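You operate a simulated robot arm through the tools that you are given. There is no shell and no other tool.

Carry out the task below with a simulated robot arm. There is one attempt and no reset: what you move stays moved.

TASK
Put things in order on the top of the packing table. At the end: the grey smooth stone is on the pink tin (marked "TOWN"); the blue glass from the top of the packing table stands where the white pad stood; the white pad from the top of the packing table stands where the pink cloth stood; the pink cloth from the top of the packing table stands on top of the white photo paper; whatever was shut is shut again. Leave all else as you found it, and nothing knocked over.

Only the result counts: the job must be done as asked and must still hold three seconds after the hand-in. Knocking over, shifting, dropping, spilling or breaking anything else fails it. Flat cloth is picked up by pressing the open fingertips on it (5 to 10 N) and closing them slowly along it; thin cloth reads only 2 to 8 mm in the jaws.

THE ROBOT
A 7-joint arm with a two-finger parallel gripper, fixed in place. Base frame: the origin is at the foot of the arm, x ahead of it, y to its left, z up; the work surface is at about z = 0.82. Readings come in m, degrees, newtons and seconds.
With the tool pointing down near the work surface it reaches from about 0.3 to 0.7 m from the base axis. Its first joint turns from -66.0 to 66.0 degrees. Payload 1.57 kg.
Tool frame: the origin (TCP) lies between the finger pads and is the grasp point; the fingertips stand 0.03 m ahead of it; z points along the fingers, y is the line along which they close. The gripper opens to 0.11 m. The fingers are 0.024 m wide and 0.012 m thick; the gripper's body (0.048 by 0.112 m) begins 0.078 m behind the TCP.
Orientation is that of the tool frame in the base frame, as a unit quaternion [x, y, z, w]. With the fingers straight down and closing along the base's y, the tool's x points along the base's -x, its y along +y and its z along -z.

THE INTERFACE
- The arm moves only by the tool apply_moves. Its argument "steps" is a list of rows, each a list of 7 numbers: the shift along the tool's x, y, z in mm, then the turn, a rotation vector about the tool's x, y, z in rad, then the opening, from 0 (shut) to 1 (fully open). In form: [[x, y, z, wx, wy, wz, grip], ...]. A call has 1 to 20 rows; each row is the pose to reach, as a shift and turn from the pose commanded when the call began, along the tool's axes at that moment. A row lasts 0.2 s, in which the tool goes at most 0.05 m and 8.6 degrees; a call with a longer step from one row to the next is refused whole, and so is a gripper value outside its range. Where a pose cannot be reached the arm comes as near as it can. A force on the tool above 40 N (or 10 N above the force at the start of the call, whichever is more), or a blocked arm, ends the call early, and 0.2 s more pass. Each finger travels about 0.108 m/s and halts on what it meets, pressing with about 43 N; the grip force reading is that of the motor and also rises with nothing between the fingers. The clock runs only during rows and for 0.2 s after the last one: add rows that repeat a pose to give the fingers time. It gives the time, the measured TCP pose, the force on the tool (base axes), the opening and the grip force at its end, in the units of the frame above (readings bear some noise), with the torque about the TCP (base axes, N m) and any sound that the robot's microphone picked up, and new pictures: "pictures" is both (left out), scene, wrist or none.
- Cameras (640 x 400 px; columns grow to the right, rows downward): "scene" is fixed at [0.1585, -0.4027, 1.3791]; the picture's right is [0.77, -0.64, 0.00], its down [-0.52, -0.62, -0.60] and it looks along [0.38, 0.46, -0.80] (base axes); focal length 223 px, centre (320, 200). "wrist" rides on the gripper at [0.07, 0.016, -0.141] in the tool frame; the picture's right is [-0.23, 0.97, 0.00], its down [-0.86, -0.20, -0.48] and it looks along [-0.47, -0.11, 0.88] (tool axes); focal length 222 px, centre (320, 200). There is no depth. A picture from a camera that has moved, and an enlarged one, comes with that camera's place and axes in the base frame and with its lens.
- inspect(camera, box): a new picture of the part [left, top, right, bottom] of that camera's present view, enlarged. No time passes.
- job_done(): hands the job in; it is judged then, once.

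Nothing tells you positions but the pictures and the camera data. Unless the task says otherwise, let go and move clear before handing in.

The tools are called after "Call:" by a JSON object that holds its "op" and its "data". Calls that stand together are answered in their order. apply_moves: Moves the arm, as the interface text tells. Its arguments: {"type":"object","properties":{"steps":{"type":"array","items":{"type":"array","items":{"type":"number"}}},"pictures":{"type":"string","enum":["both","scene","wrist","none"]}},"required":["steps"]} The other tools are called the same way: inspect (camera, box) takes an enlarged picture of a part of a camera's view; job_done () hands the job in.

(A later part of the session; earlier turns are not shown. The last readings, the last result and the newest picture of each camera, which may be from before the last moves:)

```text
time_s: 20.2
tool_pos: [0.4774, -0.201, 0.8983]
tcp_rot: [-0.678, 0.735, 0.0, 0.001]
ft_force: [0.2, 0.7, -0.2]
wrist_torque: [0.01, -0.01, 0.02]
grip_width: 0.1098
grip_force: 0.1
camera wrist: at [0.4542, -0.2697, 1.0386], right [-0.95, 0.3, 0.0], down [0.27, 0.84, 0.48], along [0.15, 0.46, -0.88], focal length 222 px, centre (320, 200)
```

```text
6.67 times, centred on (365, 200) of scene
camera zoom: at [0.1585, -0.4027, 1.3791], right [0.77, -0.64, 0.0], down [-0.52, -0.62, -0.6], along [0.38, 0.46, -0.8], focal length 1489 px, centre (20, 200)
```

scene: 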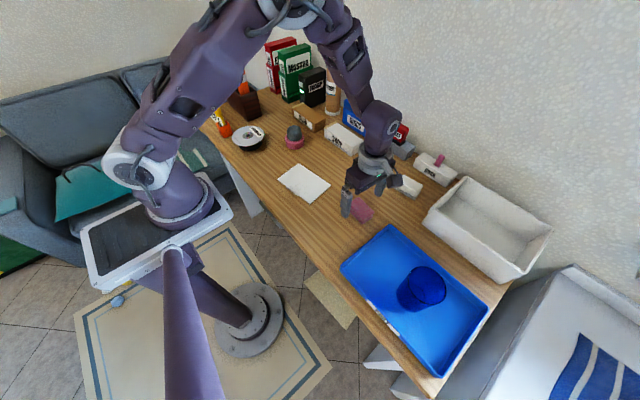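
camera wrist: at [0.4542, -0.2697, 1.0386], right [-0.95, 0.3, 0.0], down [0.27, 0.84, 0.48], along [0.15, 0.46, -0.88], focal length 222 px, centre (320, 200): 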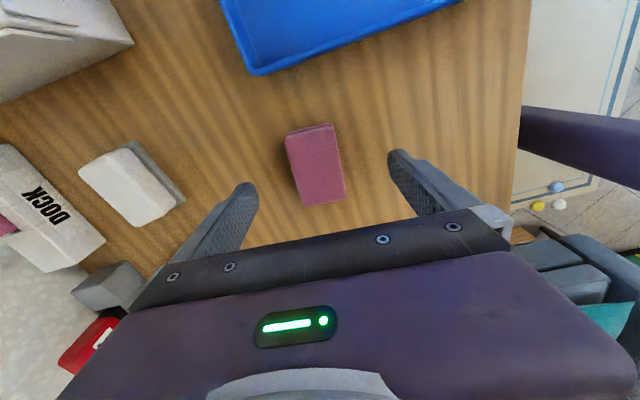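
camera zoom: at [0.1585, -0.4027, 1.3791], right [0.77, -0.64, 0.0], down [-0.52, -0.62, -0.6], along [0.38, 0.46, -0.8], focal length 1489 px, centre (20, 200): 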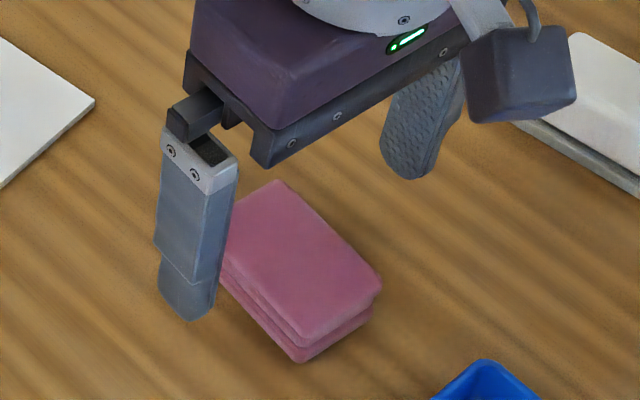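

Cloth is well centered between the fingers. I'll descend to about z = 0.8545 and close slowly.

Call:
{"op": "apply_moves", "data": {"steps": [[0, -1, 20, 0, 0, 0, 1], [0, -1, 36, 0, 0, 0, 1], [0, -1, 43, 0, 0, 0, 1], [0, -1, 43, 0, 0, 0, 1]], "pictures": "none"}}

Call:
{"op": "inspect", "data": {"camera": "wrist", "box": [220, 120, 420, 245]}}

Call:
{"op": "inspect", "data": {"camera": "scene", "box": [330, 180, 400, 240]}}

```text
time_s: 21.2
tool_pos: [0.4809, -0.1989, 0.8537]
tcp_rot: [-0.679, 0.734, -0.001, 0.002]
ft_force: [0.1, 0.1, 0.5]
wrist_torque: [0.03, 0.0, -0.02]
grip_width: 0.1101
grip_force: 0.1
```

```text
3.20 times, centred on (320, 182) of wrist
camera zoom: at [0.4578, -0.2682, 0.9948], right [-0.95, 0.3, 0.0], down [0.27, 0.84, 0.48], along [0.15, 0.46, -0.88], focal length 711 px, centre (320, 256)
```

zoom: 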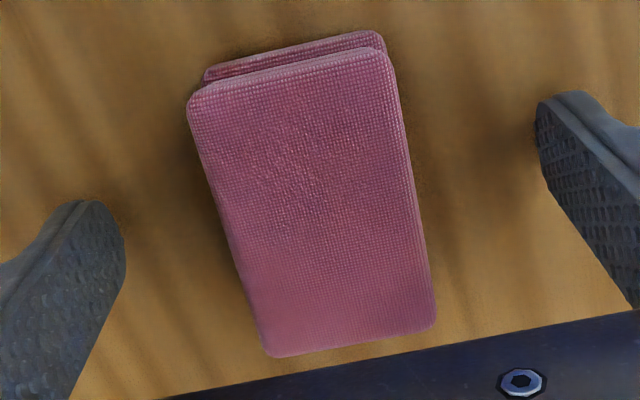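

```text
6.67 times, centred on (365, 210) of scene
camera zoom: at [0.1585, -0.4027, 1.3791], right [0.77, -0.64, 0.0], down [-0.52, -0.62, -0.6], along [0.38, 0.46, -0.8], focal length 1489 px, centre (20, 133)
```

zoom: 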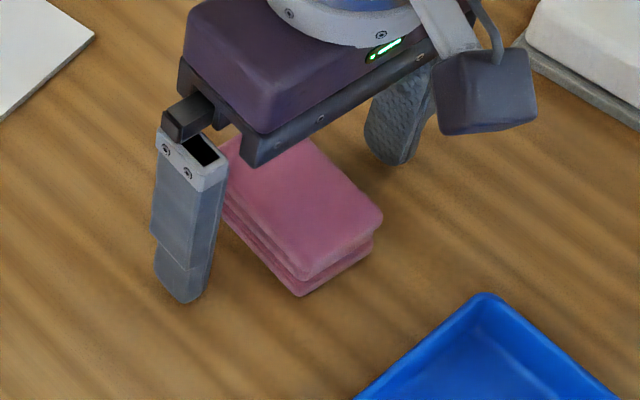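

I'll close slowly onto the cloth and watch the width and grip force.

Call:
{"op": "apply_moves", "data": {"steps": [[0, -2, 0, 0, 0, 0, 0.85], [0, -2, 0, 0, 0, 0, 0.7], [0, -2, 0, 0, 0, 0, 0.6], [0, -2, 0, 0, 0, 0, 0.54], [0, -2, 0, 0, 0, 0, 0.5], [0, -2, 0, 0, 0, 0, 0.46], [0, -2, 0, 0, 0, 0, 0.43], [0, -2, 0, 0, 0, 0, 0.4], [0, -2, 0, 0, 0, 0, 0.37], [0, -2, 0, 0, 0, 0, 0.37]]}}

Call:
{"op": "inspect", "data": {"camera": "wrist", "box": [220, 120, 420, 245]}}

Call:
{"op": "inspect", "data": {"camera": "scene", "box": [330, 180, 400, 240]}}

```text
time_s: 23.4
tool_pos: [0.4816, -0.1994, 0.8542]
tcp_rot: [-0.678, 0.735, 0.0, 0.001]
ft_force: [0.4, -0.7, 0.9]
wrist_torque: [0.04, 0.06, -0.03]
grip_width: 0.0437
grip_force: 43.0
camera wrist: at [0.4598, -0.2688, 0.9947], right [-0.95, 0.3, 0.0], down [0.27, 0.84, 0.48], along [0.15, 0.46, -0.88], focal length 222 px, centre (320, 200)
```

scene: 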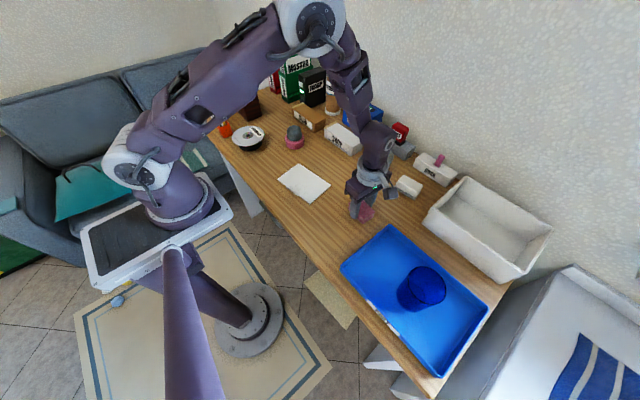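
wrist: 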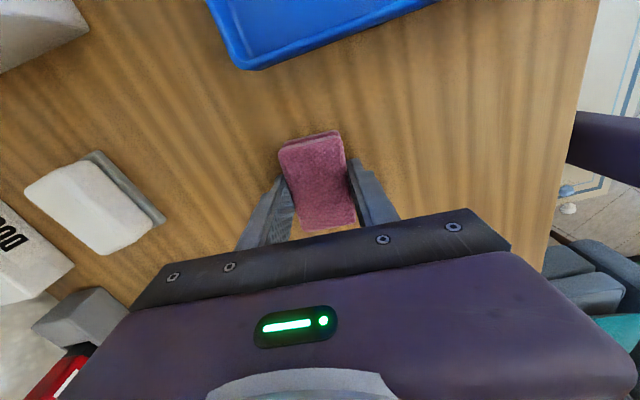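

```text
3.20 times, centred on (320, 182) of wrist
camera zoom: at [0.4598, -0.2688, 0.9947], right [-0.95, 0.3, 0.0], down [0.27, 0.84, 0.48], along [0.15, 0.46, -0.88], focal length 711 px, centre (320, 256)
```

zoom: 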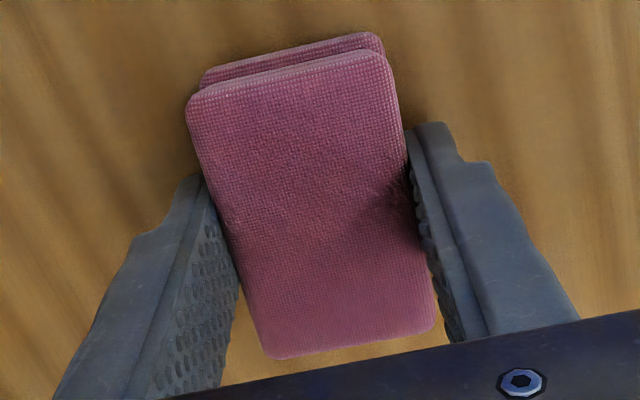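

```text
6.67 times, centred on (365, 210) of scene
camera zoom: at [0.1585, -0.4027, 1.3791], right [0.77, -0.64, 0.0], down [-0.52, -0.62, -0.6], along [0.38, 0.46, -0.8], focal length 1489 px, centre (20, 133)
```

zoom: 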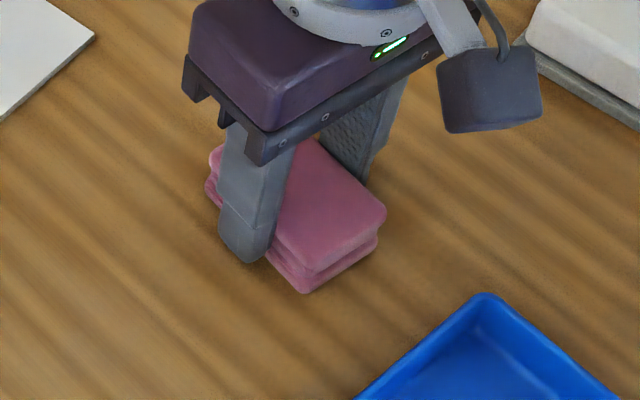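

The cloth is held at 43.7 mm. I'll lift it straight up and carry it above the photo paper at about (0.43, 0.003).

Call:
{"op": "apply_moves", "data": {"steps": [[0, 0, -15, 0, 0, 0, 0.37], [0, 0, -45, 0, 0, 0, 0.37], [0, 0, -90, 0, 0, 0, 0.37], [-35, 12, -95, 0, 0, 0, 0.37], [-75, 26, -95, 0, 0, 0, 0.37], [-115, 40, -95, 0, 0, 0, 0.37], [-155, 54, -95, 0, 0, 0, 0.37], [-185, 64, -95, 0, 0, 0, 0.37], [-197, 67, -95, 0, 0, 0, 0.37], [-197, 67, -95, 0, 0, 0, 0.37]]}}

Call:
{"op": "inspect", "data": {"camera": "wrist", "box": [200, 80, 460, 245]}}

Call:
{"op": "inspect", "data": {"camera": "scene", "box": [260, 140, 360, 220]}}

```text
time_s: 25.6
tool_pos: [0.4298, -0.0008, 0.9475]
tcp_rot: [-0.679, 0.734, -0.001, 0.002]
ft_force: [0.2, 0.3, -0.2]
wrist_torque: [0.06, 0.0, -0.04]
grip_width: 0.0437
grip_force: 43.3
camera wrist: at [0.4064, -0.0693, 1.0893], right [-0.95, 0.3, 0.0], down [0.27, 0.84, 0.48], along [0.15, 0.46, -0.88], focal length 222 px, centre (320, 200)
```

scene: 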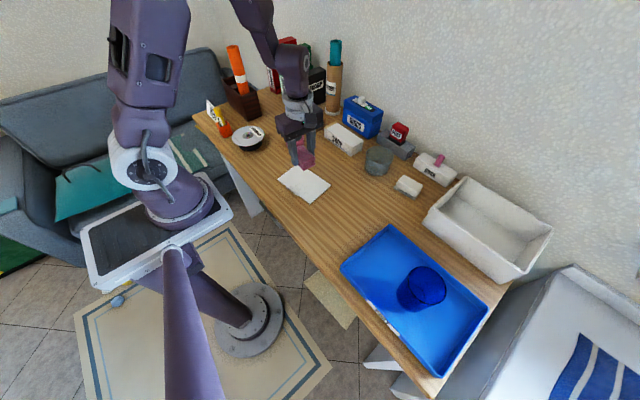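
wrist: 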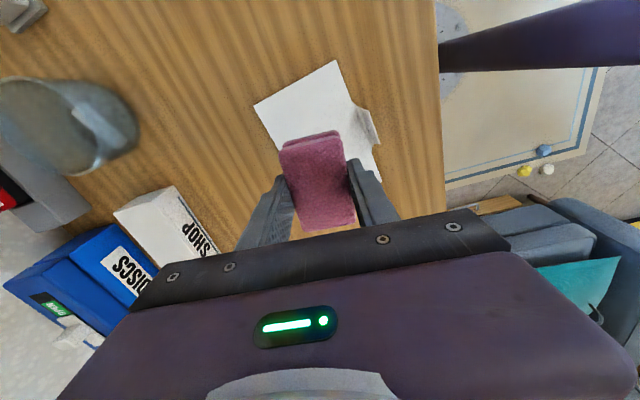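

```text
2.42 times, centred on (330, 162) of wrist
camera zoom: at [0.4064, -0.0693, 1.0893], right [-0.95, 0.3, 0.0], down [0.27, 0.84, 0.48], along [0.15, 0.46, -0.88], focal length 538 px, centre (296, 291)
```

zoom: 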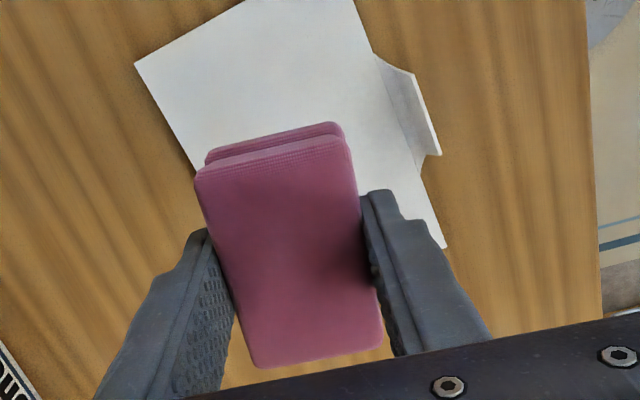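

```text
5.00 times, centred on (310, 180) of scene
camera zoom: at [0.1585, -0.4027, 1.3791], right [0.77, -0.64, 0.0], down [-0.52, -0.62, -0.6], along [0.38, 0.46, -0.8], focal length 1117 px, centre (370, 300)
```

zoom: 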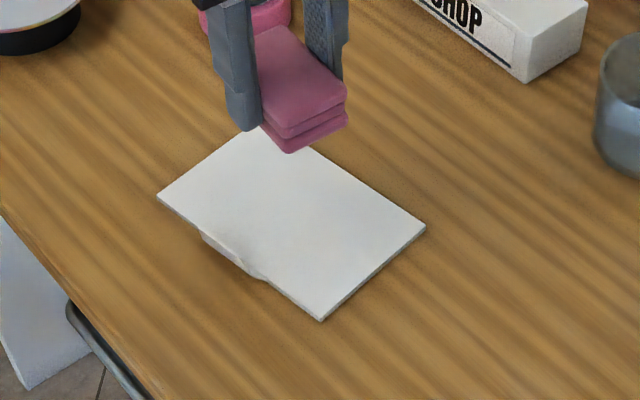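

The paper is centered near (0.425, 0.0) with the curled tab on its near edge. I'll shift 7 mm away from the tab and lower the cloth.

Call:
{"op": "apply_moves", "data": {"steps": [[0, -7, 20, 0, 0, 0, 0.37], [0, -7, 45, 0, 0, 0, 0.37], [0, -7, 70, 0, 0, 0, 0.37], [0, -7, 82, 0, 0, 0, 0.37], [0, -7, 82, 0, 0, 0, 0.37]]}}

Call:
{"op": "inspect", "data": {"camera": "scene", "box": [270, 150, 340, 210]}}

Call:
{"op": "inspect", "data": {"camera": "wrist", "box": [200, 80, 460, 245]}}

```text
time_s: 26.8
tool_pos: [0.4391, -0.0005, 0.8683]
tcp_rot: [-0.679, 0.734, -0.001, 0.003]
ft_force: [-0.2, -0.2, -1.0]
wrist_torque: [0.0, -0.01, -0.01]
grip_width: 0.0438
grip_force: 43.7
camera wrist: at [0.4166, -0.0686, 1.0088], right [-0.95, 0.3, 0.0], down [0.27, 0.84, 0.48], along [0.15, 0.46, -0.88], focal length 222 px, centre (320, 200)
```

scene: 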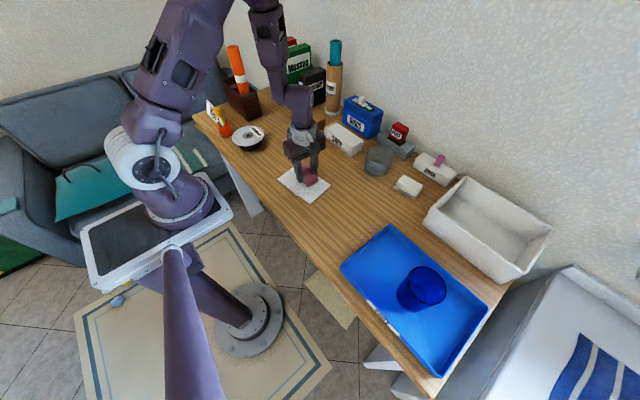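
wrist: 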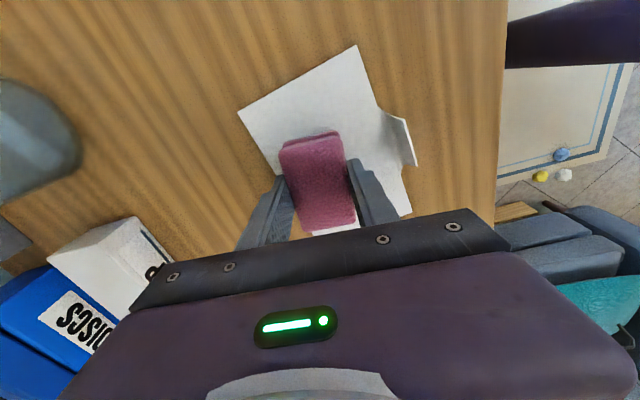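

```text
6.67 times, centred on (305, 180) of scene
camera zoom: at [0.1585, -0.4027, 1.3791], right [0.77, -0.64, 0.0], down [-0.52, -0.62, -0.6], along [0.38, 0.46, -0.8], focal length 1489 px, centre (420, 333)
```

zoom: 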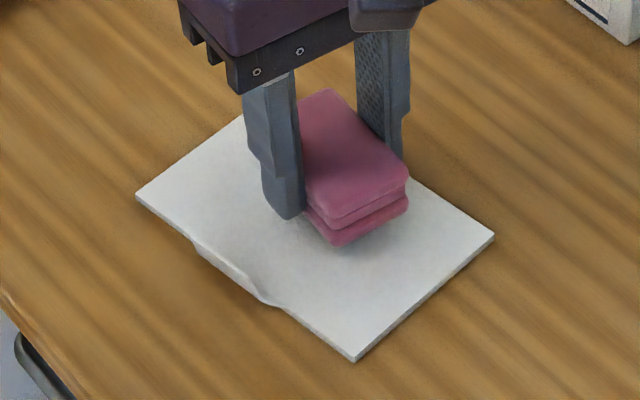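

```text
2.42 times, centred on (330, 162) of wrist
camera zoom: at [0.4166, -0.0686, 1.0088], right [-0.95, 0.3, 0.0], down [0.27, 0.84, 0.48], along [0.15, 0.46, -0.88], focal length 538 px, centre (296, 291)
```

zoom: 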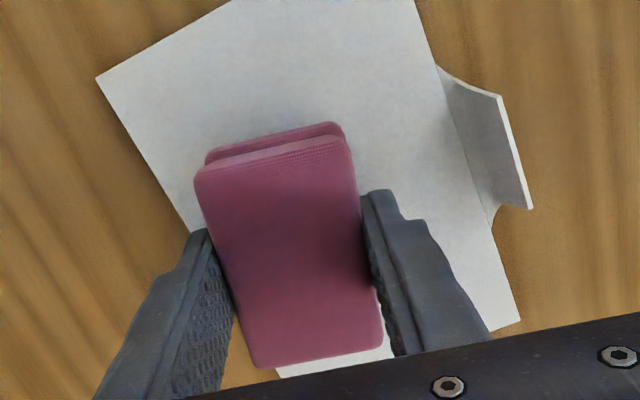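

The cloth hangs centered over the paper and clear of the tab. I'll continue down gently.

Call:
{"op": "apply_moves", "data": {"steps": [[0, 0, 4, 0, 0, 0, 0.37], [0, 0, 7, 0, 0, 0, 0.37], [0, 0, 8, 0, 0, 0, 0.37], [0, 0, 8, 0, 0, 0, 0.37]], "pictures": "none"}}

Call:
{"op": "inspect", "data": {"camera": "scene", "box": [290, 160, 330, 200]}}

```text
time_s: 27.8
tool_pos: [0.4388, -0.0001, 0.86]
tcp_rot: [-0.678, 0.735, -0.001, 0.002]
ft_force: [-0.4, 0.5, 2.4]
wrist_torque: [0.02, 0.04, -0.01]
grip_width: 0.0438
grip_force: 43.0
```

```text
10.00 times, centred on (310, 180) of scene
camera zoom: at [0.1585, -0.4027, 1.3791], right [0.77, -0.64, 0.0], down [-0.52, -0.62, -0.6], along [0.38, 0.46, -0.8], focal length 2234 px, centre (420, 400)
```

zoom: 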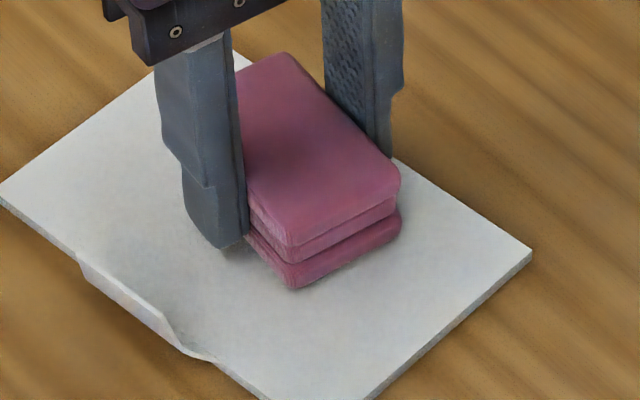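

There's light contact, reading about +3 N. I'll nudge down another millimetre to confirm.

Call:
{"op": "apply_moves", "data": {"steps": [[0, 0, 0.7, 0, 0, 0, 0.37], [0, 0, 0.7, 0, 0, 0, 0.37]], "pictures": "none"}}

```text
time_s: 28.4
tool_pos: [0.4387, -0.0, 0.8578]
tcp_rot: [-0.678, 0.735, -0.002, 0.002]
ft_force: [-0.1, 0.6, 19.2]
wrist_torque: [0.05, 0.25, -0.01]
grip_width: 0.0435
grip_force: 43.2
```

Contact is confirmed. I'll back off the load, release slowly to about 58 mm, then rise.

Call:
{"op": "apply_moves", "data": {"steps": [[0, 0, -0.8, 0, 0, 0, 0.37], [0, 0, -0.8, 0, 0, 0, 0.42], [0, 0, -0.8, 0, 0, 0, 0.46], [0, 0, -0.8, 0, 0, 0, 0.52], [0, 0, -0.8, 0, 0, 0, 0.56], [0, 0, -0.8, 0, 0, 0, 0.56]]}}

Call:
{"op": "inspect", "data": {"camera": "scene", "box": [280, 155, 340, 205]}}

Call:
{"op": "inspect", "data": {"camera": "wrist", "box": [200, 80, 460, 245]}}

```text
time_s: 29.8
tool_pos: [0.4392, 0.0018, 0.858]
tcp_rot: [-0.678, 0.735, -0.001, 0.003]
ft_force: [0.5, -0.8, 0.5]
wrist_torque: [-0.02, 0.0, -0.01]
grip_width: 0.0618
grip_force: 0.1
camera wrist: at [0.4165, -0.0678, 0.9994], right [-0.95, 0.3, 0.0], down [0.27, 0.84, 0.48], along [0.15, 0.46, -0.88], focal length 222 px, centre (320, 200)
```

scene: 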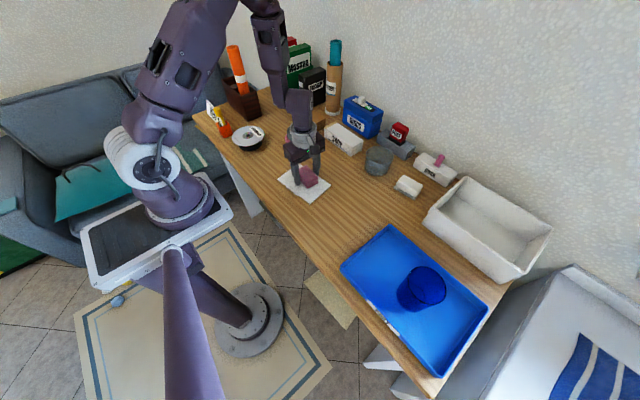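
wrist: 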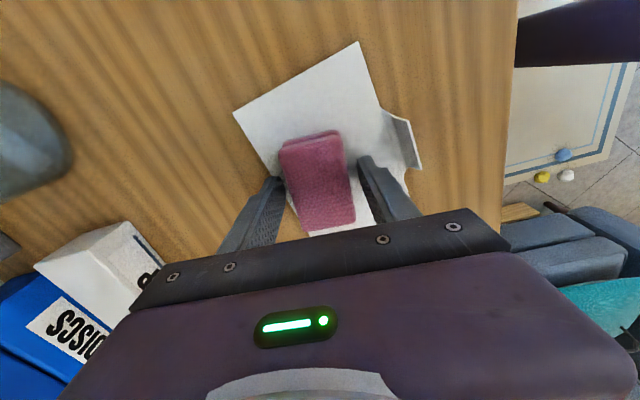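

```text
8.00 times, centred on (310, 180) of scene
camera zoom: at [0.1585, -0.4027, 1.3791], right [0.77, -0.64, 0.0], down [-0.52, -0.62, -0.6], along [0.38, 0.46, -0.8], focal length 1787 px, centre (400, 360)
```

zoom: 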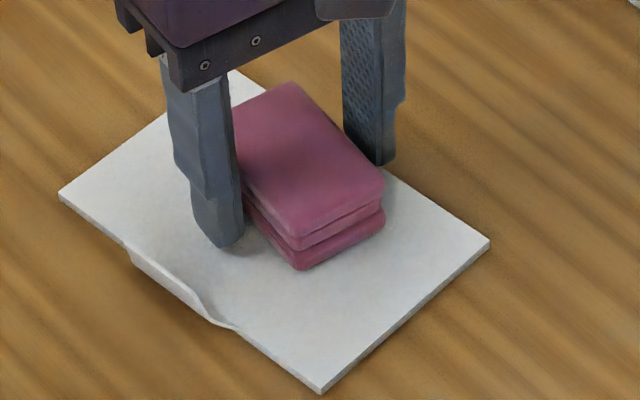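

```text
2.42 times, centred on (330, 162) of wrist
camera zoom: at [0.4165, -0.0678, 0.9994], right [-0.95, 0.3, 0.0], down [0.27, 0.84, 0.48], along [0.15, 0.46, -0.88], focal length 538 px, centre (296, 291)
```

zoom: 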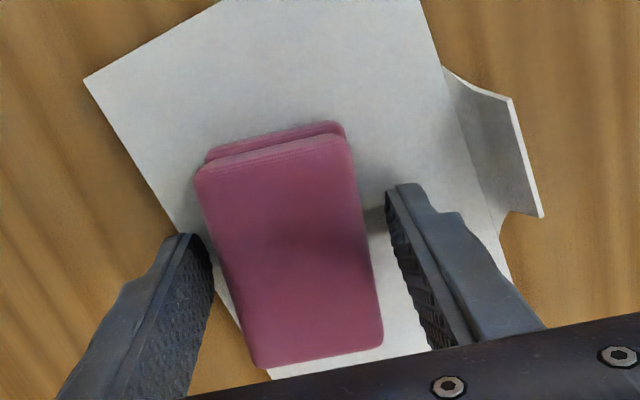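

The cloth is sitting on the photo paper. I'll rise and travel above the white pad, turning slightly to align with its short side.

Call:
{"op": "apply_moves", "data": {"steps": [[0, 0, -20, 0, 0, 0, 0.56], [0, 0, -60, 0, 0, 0, 0.6], [0, 0, -105, 0, 0, 0, 0.8], [27, -30, -110, 0, 0, -0.03, 0.8], [55, -60, -110, 0, 0, -0.06, 0.8], [83, -90, -110, 0, 0, -0.09, 0.8], [110, -120, -110, 0, 0, -0.12, 0.8], [138, -150, -110, 0, 0, -0.15, 0.8], [166, -180, -110, 0, 0, -0.17, 0.8], [194, -210, -110, 0, 0, -0.188, 0.8], [210, -230, -110, 0, 0, -0.188, 0.8], [221, -240, -110, 0, 0, -0.188, 0.8], [221, -240, -110, 0, 0, -0.188, 0.8]]}}

Call:
{"op": "inspect", "data": {"camera": "wrist", "box": [200, 80, 440, 230]}}

Call:
{"op": "inspect", "data": {"camera": "scene", "box": [280, 155, 340, 205]}}

```text
time_s: 32.6
tool_pos: [0.6466, -0.2302, 0.9687]
tcp_rot: [0.744, -0.668, -0.001, -0.001]
ft_force: [-0.1, -0.3, -0.3]
wrist_torque: [0.01, 0.0, -0.01]
grip_width: 0.088
grip_force: 0.1
out of reach, approached as far as the arm can: row 11, 12, 13
camera wrist: at [0.6378, -0.3018, 1.1087], right [-0.99, 0.12, 0.0], down [0.11, 0.87, 0.48], along [0.06, 0.48, -0.88], focal length 222 px, centre (320, 200)
```

scene: 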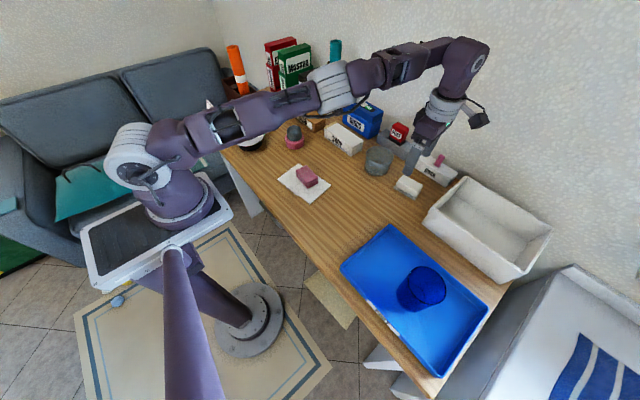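
wrist: 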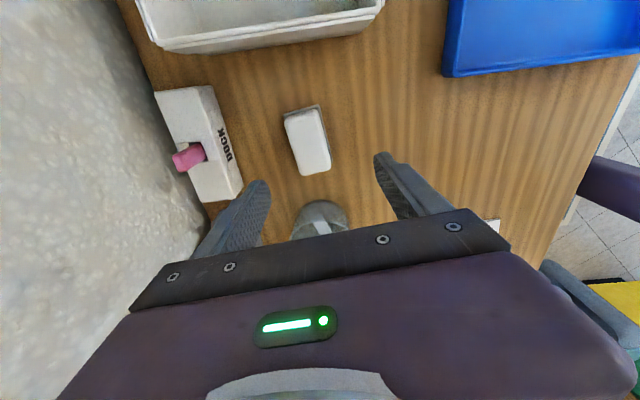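

```text
2.67 times, centred on (320, 155) of wrist
camera zoom: at [0.6378, -0.3018, 1.1087], right [-0.99, 0.12, 0.0], down [0.11, 0.87, 0.48], along [0.06, 0.48, -0.88], focal length 592 px, centre (320, 320)
```

zoom: 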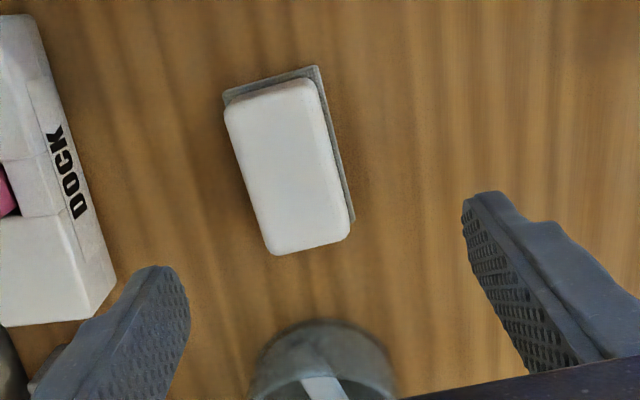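

```text
8.00 times, centred on (310, 180) of scene
camera zoom: at [0.1585, -0.4027, 1.3791], right [0.77, -0.64, 0.0], down [-0.52, -0.62, -0.6], along [0.38, 0.46, -0.8], focal length 1787 px, centre (400, 360)
```

zoom: 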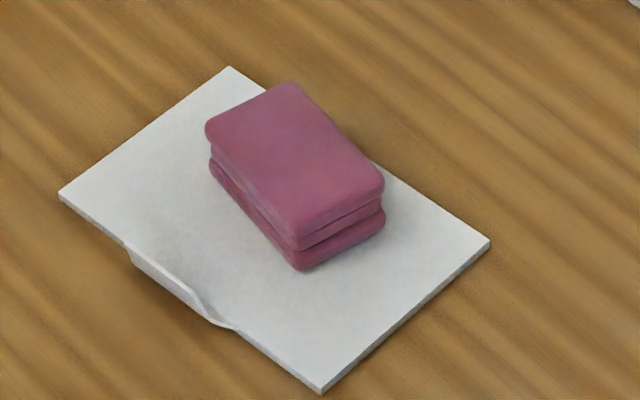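

The arm reached only (0.647, -0.230) at this height. The pad is at about (0.660, -0.238). I'll check whether reach improves lower down, still above the pad.

Call:
{"op": "apply_moves", "data": {"steps": [[0, 0, 20, 0, 0, 0, 0.8], [0, 0, 40, 0, 0, 0, 0.8], [0, 0, 60, 0, 0, 0, 0.8], [0, 0, 60, 0, 0, 0, 0.8]]}}

```text
time_s: 33.6
tool_pos: [0.6471, -0.2311, 0.909]
tcp_rot: [0.744, -0.668, 0.002, -0.002]
ft_force: [-0.8, 0.2, -0.2]
wrist_torque: [-0.02, 0.03, -0.01]
grip_width: 0.0879
grip_force: 0.0
camera wrist: at [0.6376, -0.3029, 1.0495], right [-0.99, 0.12, 0.0], down [0.1, 0.87, 0.48], along [0.06, 0.48, -0.88], focal length 222 px, centre (320, 200)
```

scene: 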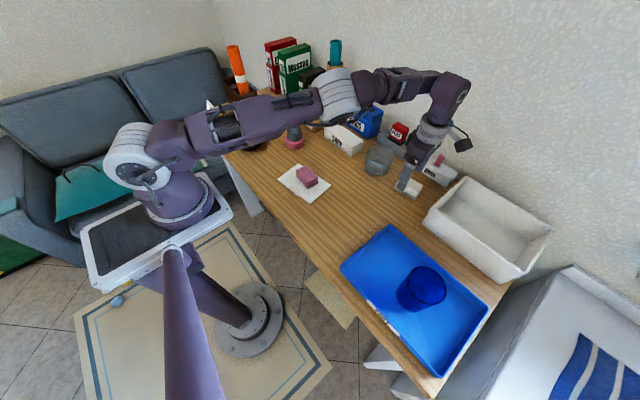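
wrist: 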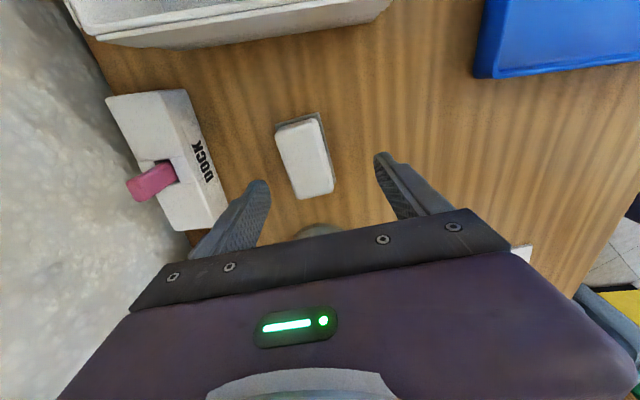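

The commanded pose had been clamped. I'll try moving outward now at the lower height.

Call:
{"op": "apply_moves", "data": {"steps": [[4, -6, 0, 0, 0, 0, 0.8], [8, -12, 0, 0, 0, 0, 0.8], [8, -12, 0, 0, 0, 0, 0.8]], "pictures": "wrist"}}

Call:
{"op": "inspect", "data": {"camera": "wrist", "box": [200, 80, 440, 230]}}

```text
time_s: 34.4
tool_pos: [0.6509, -0.2343, 0.909]
tcp_rot: [0.745, -0.667, 0.001, -0.001]
ft_force: [-0.7, -1.0, 0.3]
wrist_torque: [0.02, 0.01, -0.03]
grip_width: 0.088
grip_force: 0.0
out of reach, approached as far as the arm can: row 1, 2, 3
camera wrist: at [0.6427, -0.3061, 1.0495], right [-0.99, 0.12, 0.0], down [0.1, 0.87, 0.48], along [0.06, 0.48, -0.88], focal length 222 px, centre (320, 200)
```

wrist: 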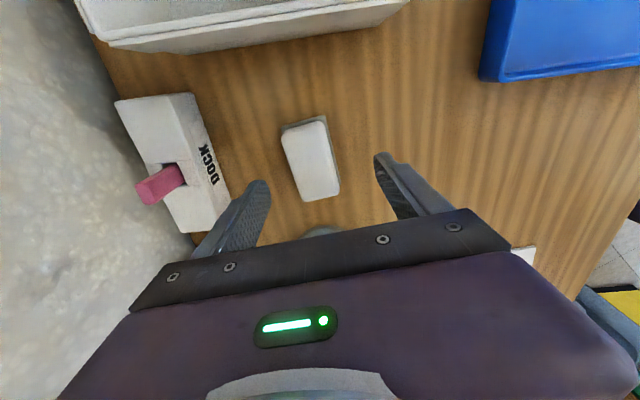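

```text
2.67 times, centred on (320, 155) of wrist
camera zoom: at [0.6427, -0.3061, 1.0495], right [-0.99, 0.12, 0.0], down [0.1, 0.87, 0.48], along [0.06, 0.48, -0.88], focal length 592 px, centre (320, 320)
```

zoom: 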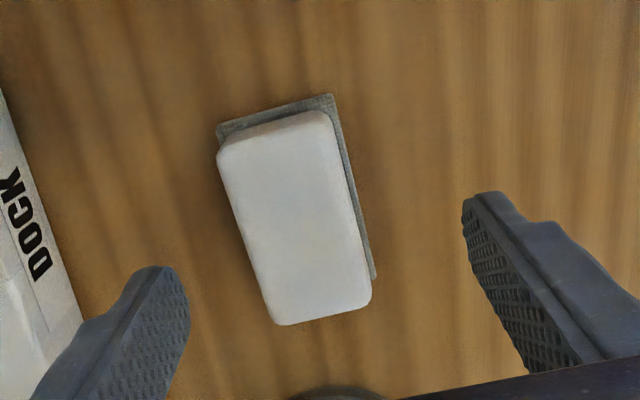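

At this height the reach limit leaves me about 9 mm short along the closing direction, which the finger opening covers. I'll descend to grasp height while pushing outward as far as possible.

Call:
{"op": "apply_moves", "data": {"steps": [[0, 0, 20, 0, 0, 0, 0.8], [0, 0, 38, 0, 0, 0, 0.8], [0, 0, 52, 0, 0, 0, 0.8], [0, 0, 52, 0, 0, 0, 0.8]], "pictures": "wrist"}}

Call:
{"op": "inspect", "data": {"camera": "scene", "box": [370, 150, 450, 220]}}

```text
time_s: 35.4
tool_pos: [0.6526, -0.2349, 0.8583]
tcp_rot: [0.743, -0.669, 0.002, -0.002]
ft_force: [1.3, 0.4, 0.8]
wrist_torque: [0.01, 0.03, 0.04]
grip_width: 0.0881
grip_force: 0.0
camera wrist: at [0.6429, -0.3063, 0.9988], right [-0.99, 0.12, 0.0], down [0.1, 0.87, 0.48], along [0.06, 0.48, -0.88], focal length 222 px, centre (320, 200)
```

wrist: 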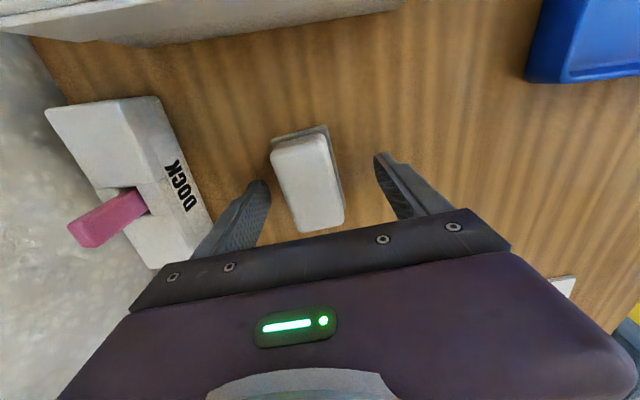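

```text
5.71 times, centred on (410, 185) of scene
camera zoom: at [0.1585, -0.4027, 1.3791], right [0.77, -0.64, 0.0], down [-0.52, -0.62, -0.6], along [0.38, 0.46, -0.8], focal length 1276 px, centre (-194, 286)
```

zoom: 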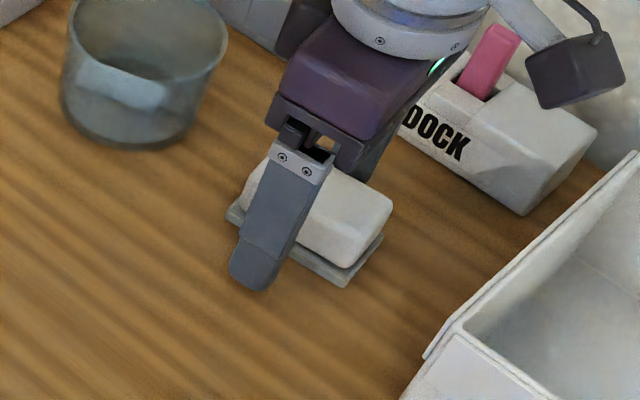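

Now at grasp height, I'll try a few more millimetres outward before closing.

Call:
{"op": "apply_moves", "data": {"steps": [[2, -4, 0, 0, 0, 0, 0.8], [3, -7, 0, 0, 0, 0, 0.8]], "pictures": "none"}}

Call:
{"op": "inspect", "data": {"camera": "wrist", "box": [220, 100, 440, 240]}}

```text
time_s: 36.0
tool_pos: [0.6525, -0.2362, 0.8586]
tcp_rot: [0.744, -0.668, 0.002, -0.002]
ft_force: [0.0, -0.8, -0.9]
wrist_torque: [0.02, -0.03, 0.0]
grip_width: 0.088
grip_force: 0.1
out of reach, approached as far as the arm can: row 1, 2
```

```text
2.86 times, centred on (330, 170) of wrist
camera zoom: at [0.6435, -0.3067, 0.9989], right [-0.99, 0.12, 0.0], down [0.1, 0.87, 0.48], along [0.06, 0.48, -0.88], focal length 635 px, centre (291, 286)
```

zoom: 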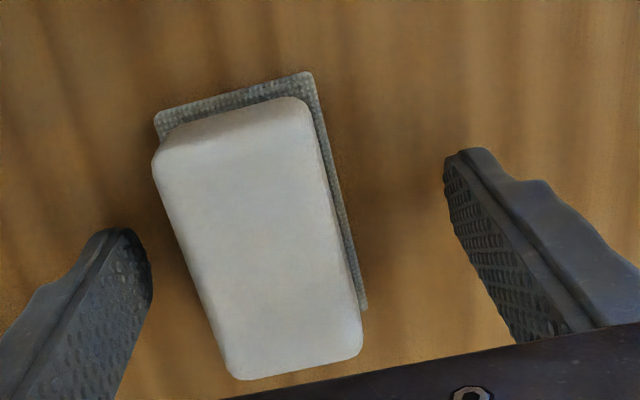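

The far finger clears the pad by more than 10 mm, so I'll close slowly on it.

Call:
{"op": "apply_moves", "data": {"steps": [[0, 0, 0, 0, 0, 0, 0.7], [0, 0, 0, 0, 0, 0, 0.6], [0, 0, 0, 0, 0, 0, 0.54], [0, 0, 0, 0, 0, 0, 0.48], [0, 0, 0, 0, 0, 0, 0.42], [0, 0, 0, 0, 0, 0, 0.36], [0, 0, 0, 0, 0, 0, 0.33], [0, 0, 0, 0, 0, 0, 0.33]], "pictures": "wrist"}}

Call:
{"op": "inspect", "data": {"camera": "scene", "box": [370, 150, 450, 220]}}

Call:
{"op": "inspect", "data": {"camera": "wrist", "box": [220, 100, 440, 240]}}

```text
time_s: 37.8
tool_pos: [0.6527, -0.2358, 0.8579]
tcp_rot: [0.744, -0.668, 0.002, -0.002]
ft_force: [-1.1, 0.6, 0.6]
wrist_torque: [0.01, 0.08, -0.04]
grip_width: 0.0438
grip_force: 42.8
camera wrist: at [0.6435, -0.3066, 0.9989], right [-0.99, 0.12, 0.0], down [0.1, 0.87, 0.48], along [0.06, 0.48, -0.88], focal length 222 px, centre (320, 200)
```

wrist: 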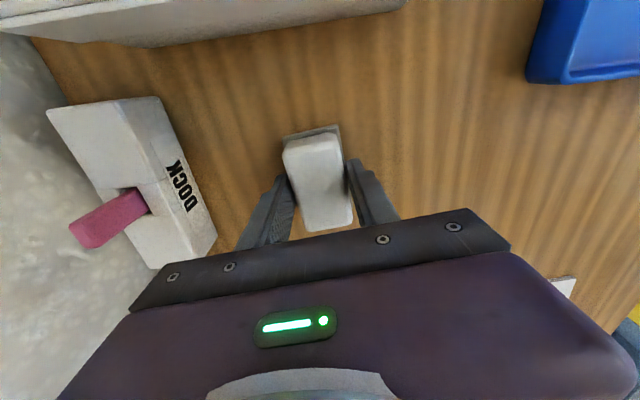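

```text
5.71 times, centred on (410, 185) of scene
camera zoom: at [0.1585, -0.4027, 1.3791], right [0.77, -0.64, 0.0], down [-0.52, -0.62, -0.6], along [0.38, 0.46, -0.8], focal length 1276 px, centre (-194, 286)
```

zoom: 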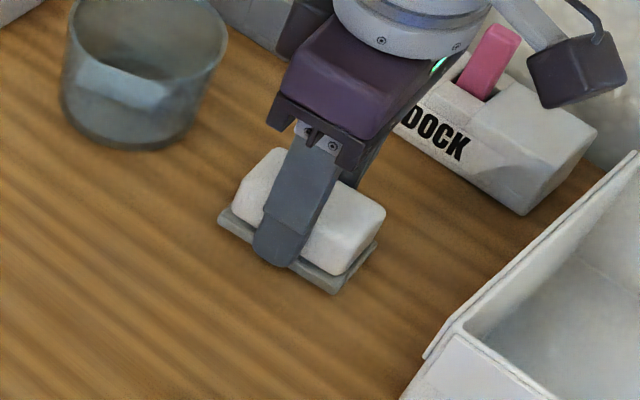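

```text
2.86 times, centred on (330, 170) of wrist
camera zoom: at [0.6435, -0.3066, 0.9989], right [-0.99, 0.12, 0.0], down [0.1, 0.87, 0.48], along [0.06, 0.48, -0.88], focal length 635 px, centre (291, 286)
```

zoom: 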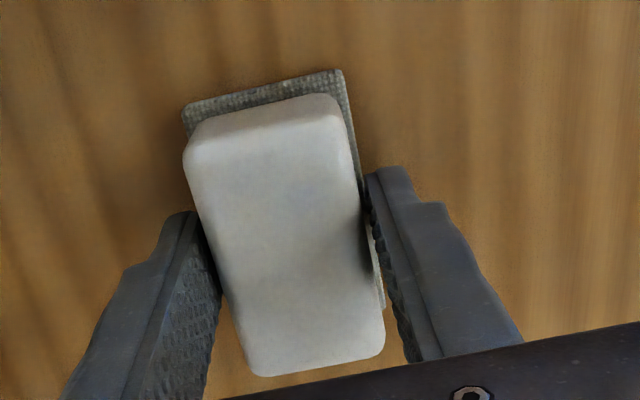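

The pad is gripped at 43.8 mm. I'll lift a little and check that the grey base comes along with it.

Call:
{"op": "apply_moves", "data": {"steps": [[0, 0, -10, 0, 0, 0, 0.33], [0, 0, -30, 0, 0, 0, 0.33], [0, 0, -50, 0, 0, 0, 0.33], [0, 0, -50, 0, 0, 0, 0.33]]}}

Call:
{"op": "inspect", "data": {"camera": "scene", "box": [370, 150, 450, 220]}}

```text
time_s: 38.8
tool_pos: [0.6519, -0.2341, 0.9076]
tcp_rot: [0.744, -0.668, 0.002, -0.001]
ft_force: [-0.4, 0.8, -0.4]
wrist_torque: [0.02, -0.02, -0.01]
grip_width: 0.0438
grip_force: 43.4
camera wrist: at [0.6428, -0.3059, 1.0486], right [-0.99, 0.12, 0.0], down [0.1, 0.87, 0.48], along [0.06, 0.48, -0.88], focal length 222 px, centre (320, 200)
```

scene: 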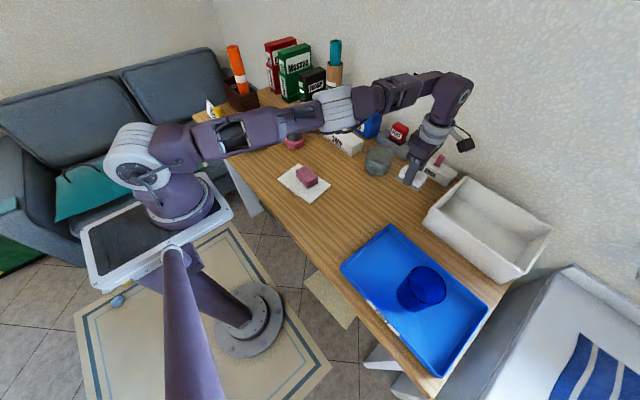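
wrist: 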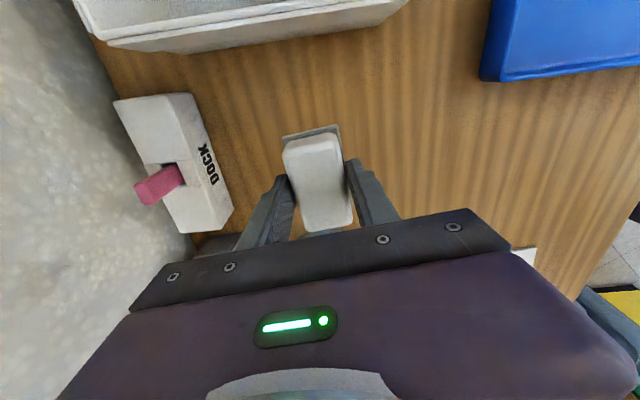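

```text
5.71 times, centred on (410, 185) of scene
camera zoom: at [0.1585, -0.4027, 1.379], right [0.77, -0.64, 0.0], down [-0.52, -0.62, -0.6], along [0.38, 0.46, -0.8], focal length 1276 px, centre (-194, 286)
```

zoom: 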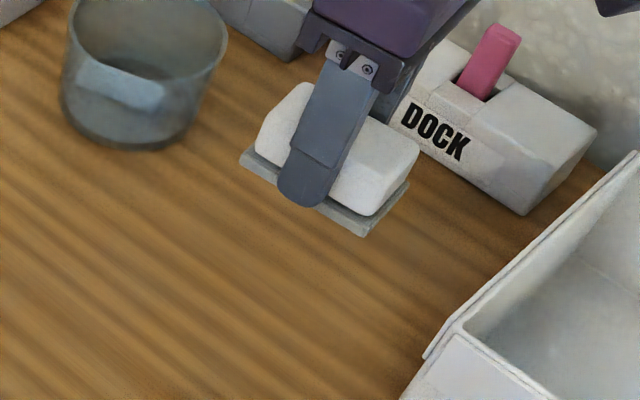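

The whole pad, base included, is lifted. I'll carry it to the cloth's former spot at about (0.479, -0.2015) and turn it to match the cloth's orientation.

Call:
{"op": "apply_moves", "data": {"steps": [[0, 0, -20, 0, 0, 0, 0.33], [-11, 34, -30, 0, 0, 0.04, 0.33], [-22, 68, -30, 0, 0, 0.09, 0.33], [-33, 102, -30, 0, 0, 0.14, 0.33], [-44, 136, -30, 0, 0, 0.188, 0.33], [-53, 168, -30, 0, 0, 0.188, 0.33], [-53, 168, -10, 0, 0, 0.188, 0.33], [-53, 168, 20, 0, 0, 0.188, 0.33], [-53, 168, 36, 0, 0, 0.188, 0.33], [-53, 168, 36, 0, 0, 0.188, 0.33]]}}

Call:
{"op": "inspect", "data": {"camera": "wrist", "box": [200, 80, 460, 245]}}

Call:
{"op": "inspect", "data": {"camera": "scene", "box": [322, 185, 402, 235]}}

```text
time_s: 41.0
tool_pos: [0.4816, -0.2014, 0.8703]
tcp_rot: [-0.678, 0.735, -0.001, 0.002]
ft_force: [0.6, -0.5, -0.6]
wrist_torque: [-0.01, -0.02, 0.0]
grip_width: 0.044
grip_force: 43.0
camera wrist: at [0.4595, -0.2693, 1.0113], right [-0.95, 0.3, 0.0], down [0.27, 0.84, 0.48], along [0.15, 0.46, -0.88], focal length 222 px, centre (320, 200)
```

scene: 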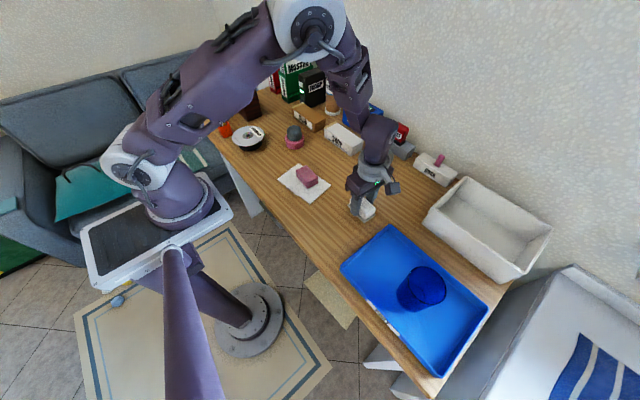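
wrist: 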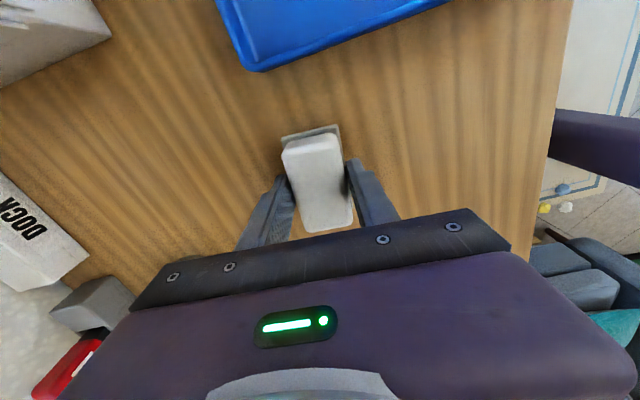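

```text
2.42 times, centred on (330, 162) of wrist
camera zoom: at [0.4595, -0.2693, 1.0113], right [-0.95, 0.3, 0.0], down [0.27, 0.84, 0.48], along [0.15, 0.46, -0.88], focal length 538 px, centre (296, 291)
```

zoom: 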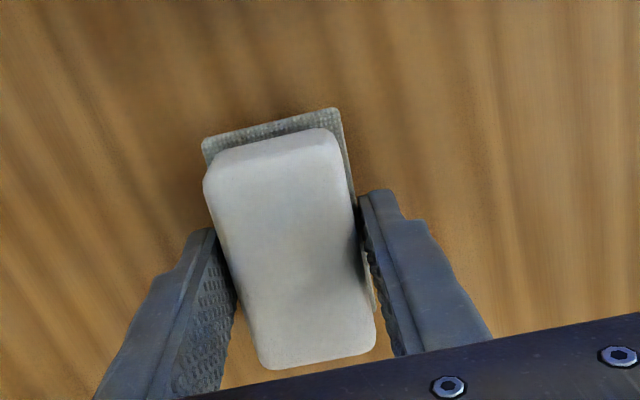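

```text
8.00 times, centred on (362, 210) of scene
camera zoom: at [0.1585, -0.4027, 1.379], right [0.77, -0.64, 0.0], down [-0.52, -0.62, -0.6], along [0.38, 0.46, -0.8], focal length 1787 px, centre (-16, 120)
```

zoom: 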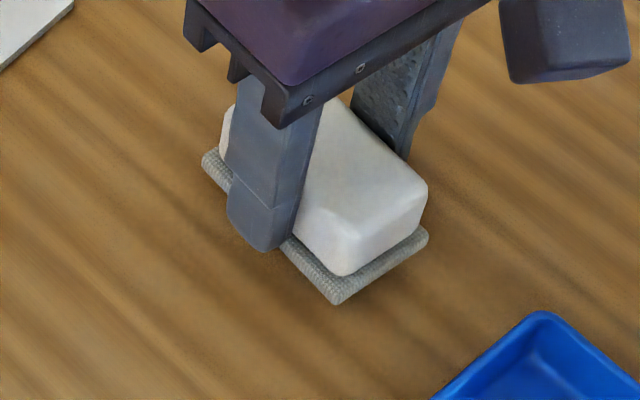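

The pad is a few mm too far out in x. I'll correct by 4 mm and lower gently toward the table.

Call:
{"op": "apply_moves", "data": {"steps": [[0, 4, 3, 0, 0, 0, 0.33], [0, 4, 7, 0, 0, 0, 0.33], [0, 4, 9, 0, 0, 0, 0.33], [0, 4, 9, 0, 0, 0, 0.33]], "pictures": "none"}}

Call:
{"op": "inspect", "data": {"camera": "scene", "box": [322, 185, 402, 235]}}

```text
time_s: 42.0
tool_pos: [0.476, -0.1993, 0.8621]
tcp_rot: [-0.678, 0.735, 0.0, 0.001]
ft_force: [1.0, -1.0, -0.4]
wrist_torque: [-0.01, -0.03, -0.01]
grip_width: 0.0439
grip_force: 42.9
```

```text
8.00 times, centred on (362, 210) of scene
camera zoom: at [0.1585, -0.4027, 1.379], right [0.77, -0.64, 0.0], down [-0.52, -0.62, -0.6], along [0.38, 0.46, -0.8], focal length 1787 px, centre (-16, 120)
```

zoom: 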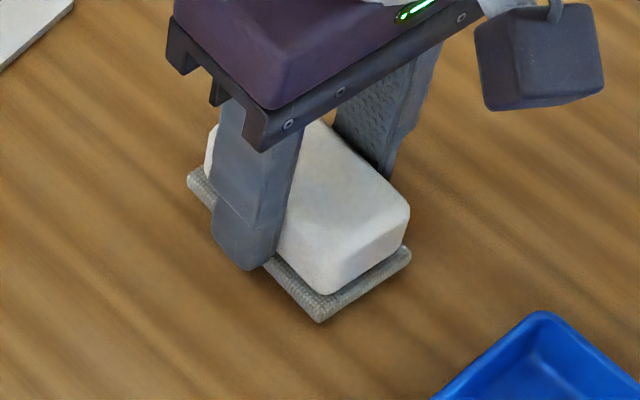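

The pad now lines up with the cloth's old footprint. I'll lower the last few millimetres.

Call:
{"op": "apply_moves", "data": {"steps": [[0, 0, 1, 0, 0, 0, 0.33], [0, 0, 2, 0, 0, 0, 0.33], [0, 0, 3, 0, 0, 0, 0.33]], "pictures": "none"}}

```text
time_s: 42.8
tool_pos: [0.4764, -0.1983, 0.8597]
tcp_rot: [-0.678, 0.735, -0.001, 0.002]
ft_force: [-0.2, -0.6, 0.0]
wrist_torque: [-0.01, 0.0, -0.01]
grip_width: 0.0441
grip_force: 43.3
```

Call:
{"op": "apply_moves", "data": {"steps": [[0, 0, 1, 0, 0, 0, 0.33], [0, 0, 1.5, 0, 0, 0, 0.33]], "pictures": "none"}}

```text
time_s: 43.4
tool_pos: [0.4765, -0.1984, 0.8574]
tcp_rot: [-0.679, 0.734, -0.001, 0.002]
ft_force: [0.0, -0.2, 3.4]
wrist_torque: [0.14, 0.01, -0.01]
grip_width: 0.0439
grip_force: 43.1
```

Contact is starting at 3.4 N. I'll go another half millimetre, then release.

Call:
{"op": "apply_moves", "data": {"steps": [[0, 0, 0.5, 0, 0, 0, 0.33], [0, 0, 0.3, 0, 0, 0, 0.38], [0, 0, 0.3, 0, 0, 0, 0.42], [0, 0, 0.3, 0, 0, 0, 0.46], [0, 0, 0.3, 0, 0, 0, 0.52], [0, 0, 0.3, 0, 0, 0, 0.58], [0, 0, 0.3, 0, 0, 0, 0.58]]}}

Call:
{"op": "inspect", "data": {"camera": "scene", "box": [322, 185, 402, 235]}}

```text
time_s: 45.0
tool_pos: [0.4765, -0.1985, 0.8577]
tcp_rot: [-0.679, 0.735, -0.001, 0.002]
ft_force: [0.6, 0.3, -0.3]
wrist_torque: [0.0, 0.02, -0.02]
grip_width: 0.0635
grip_force: 0.1
camera wrist: at [0.4546, -0.2671, 0.998], right [-0.95, 0.3, 0.0], down [0.27, 0.84, 0.48], along [0.15, 0.46, -0.88], focal length 222 px, centre (320, 200)
```

scene: 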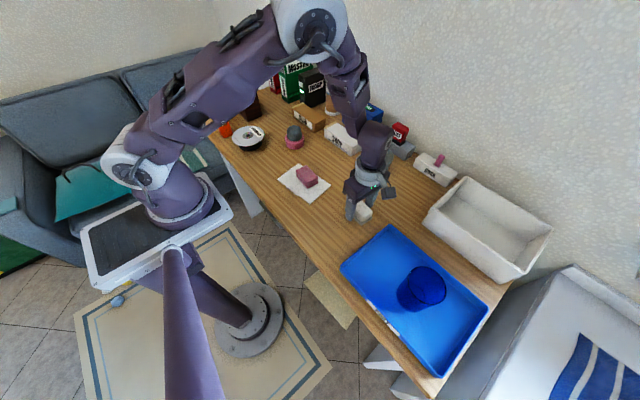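
wrist: 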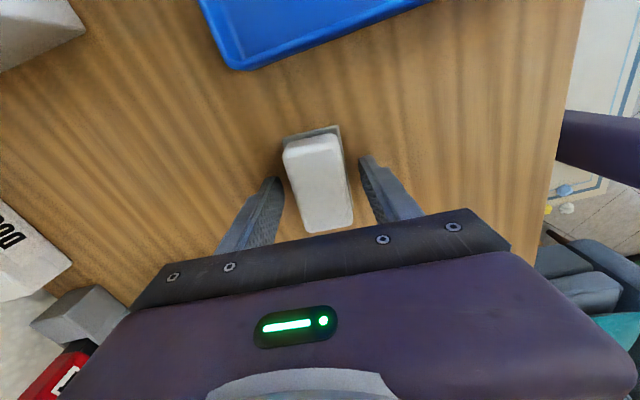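

```text
8.00 times, centred on (362, 210) of scene
camera zoom: at [0.1585, -0.4027, 1.3791], right [0.77, -0.64, 0.0], down [-0.52, -0.62, -0.6], along [0.38, 0.46, -0.8], focal length 1787 px, centre (-16, 120)
```

zoom: 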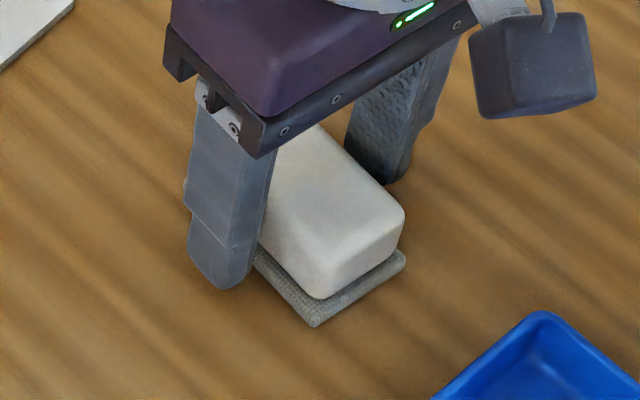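

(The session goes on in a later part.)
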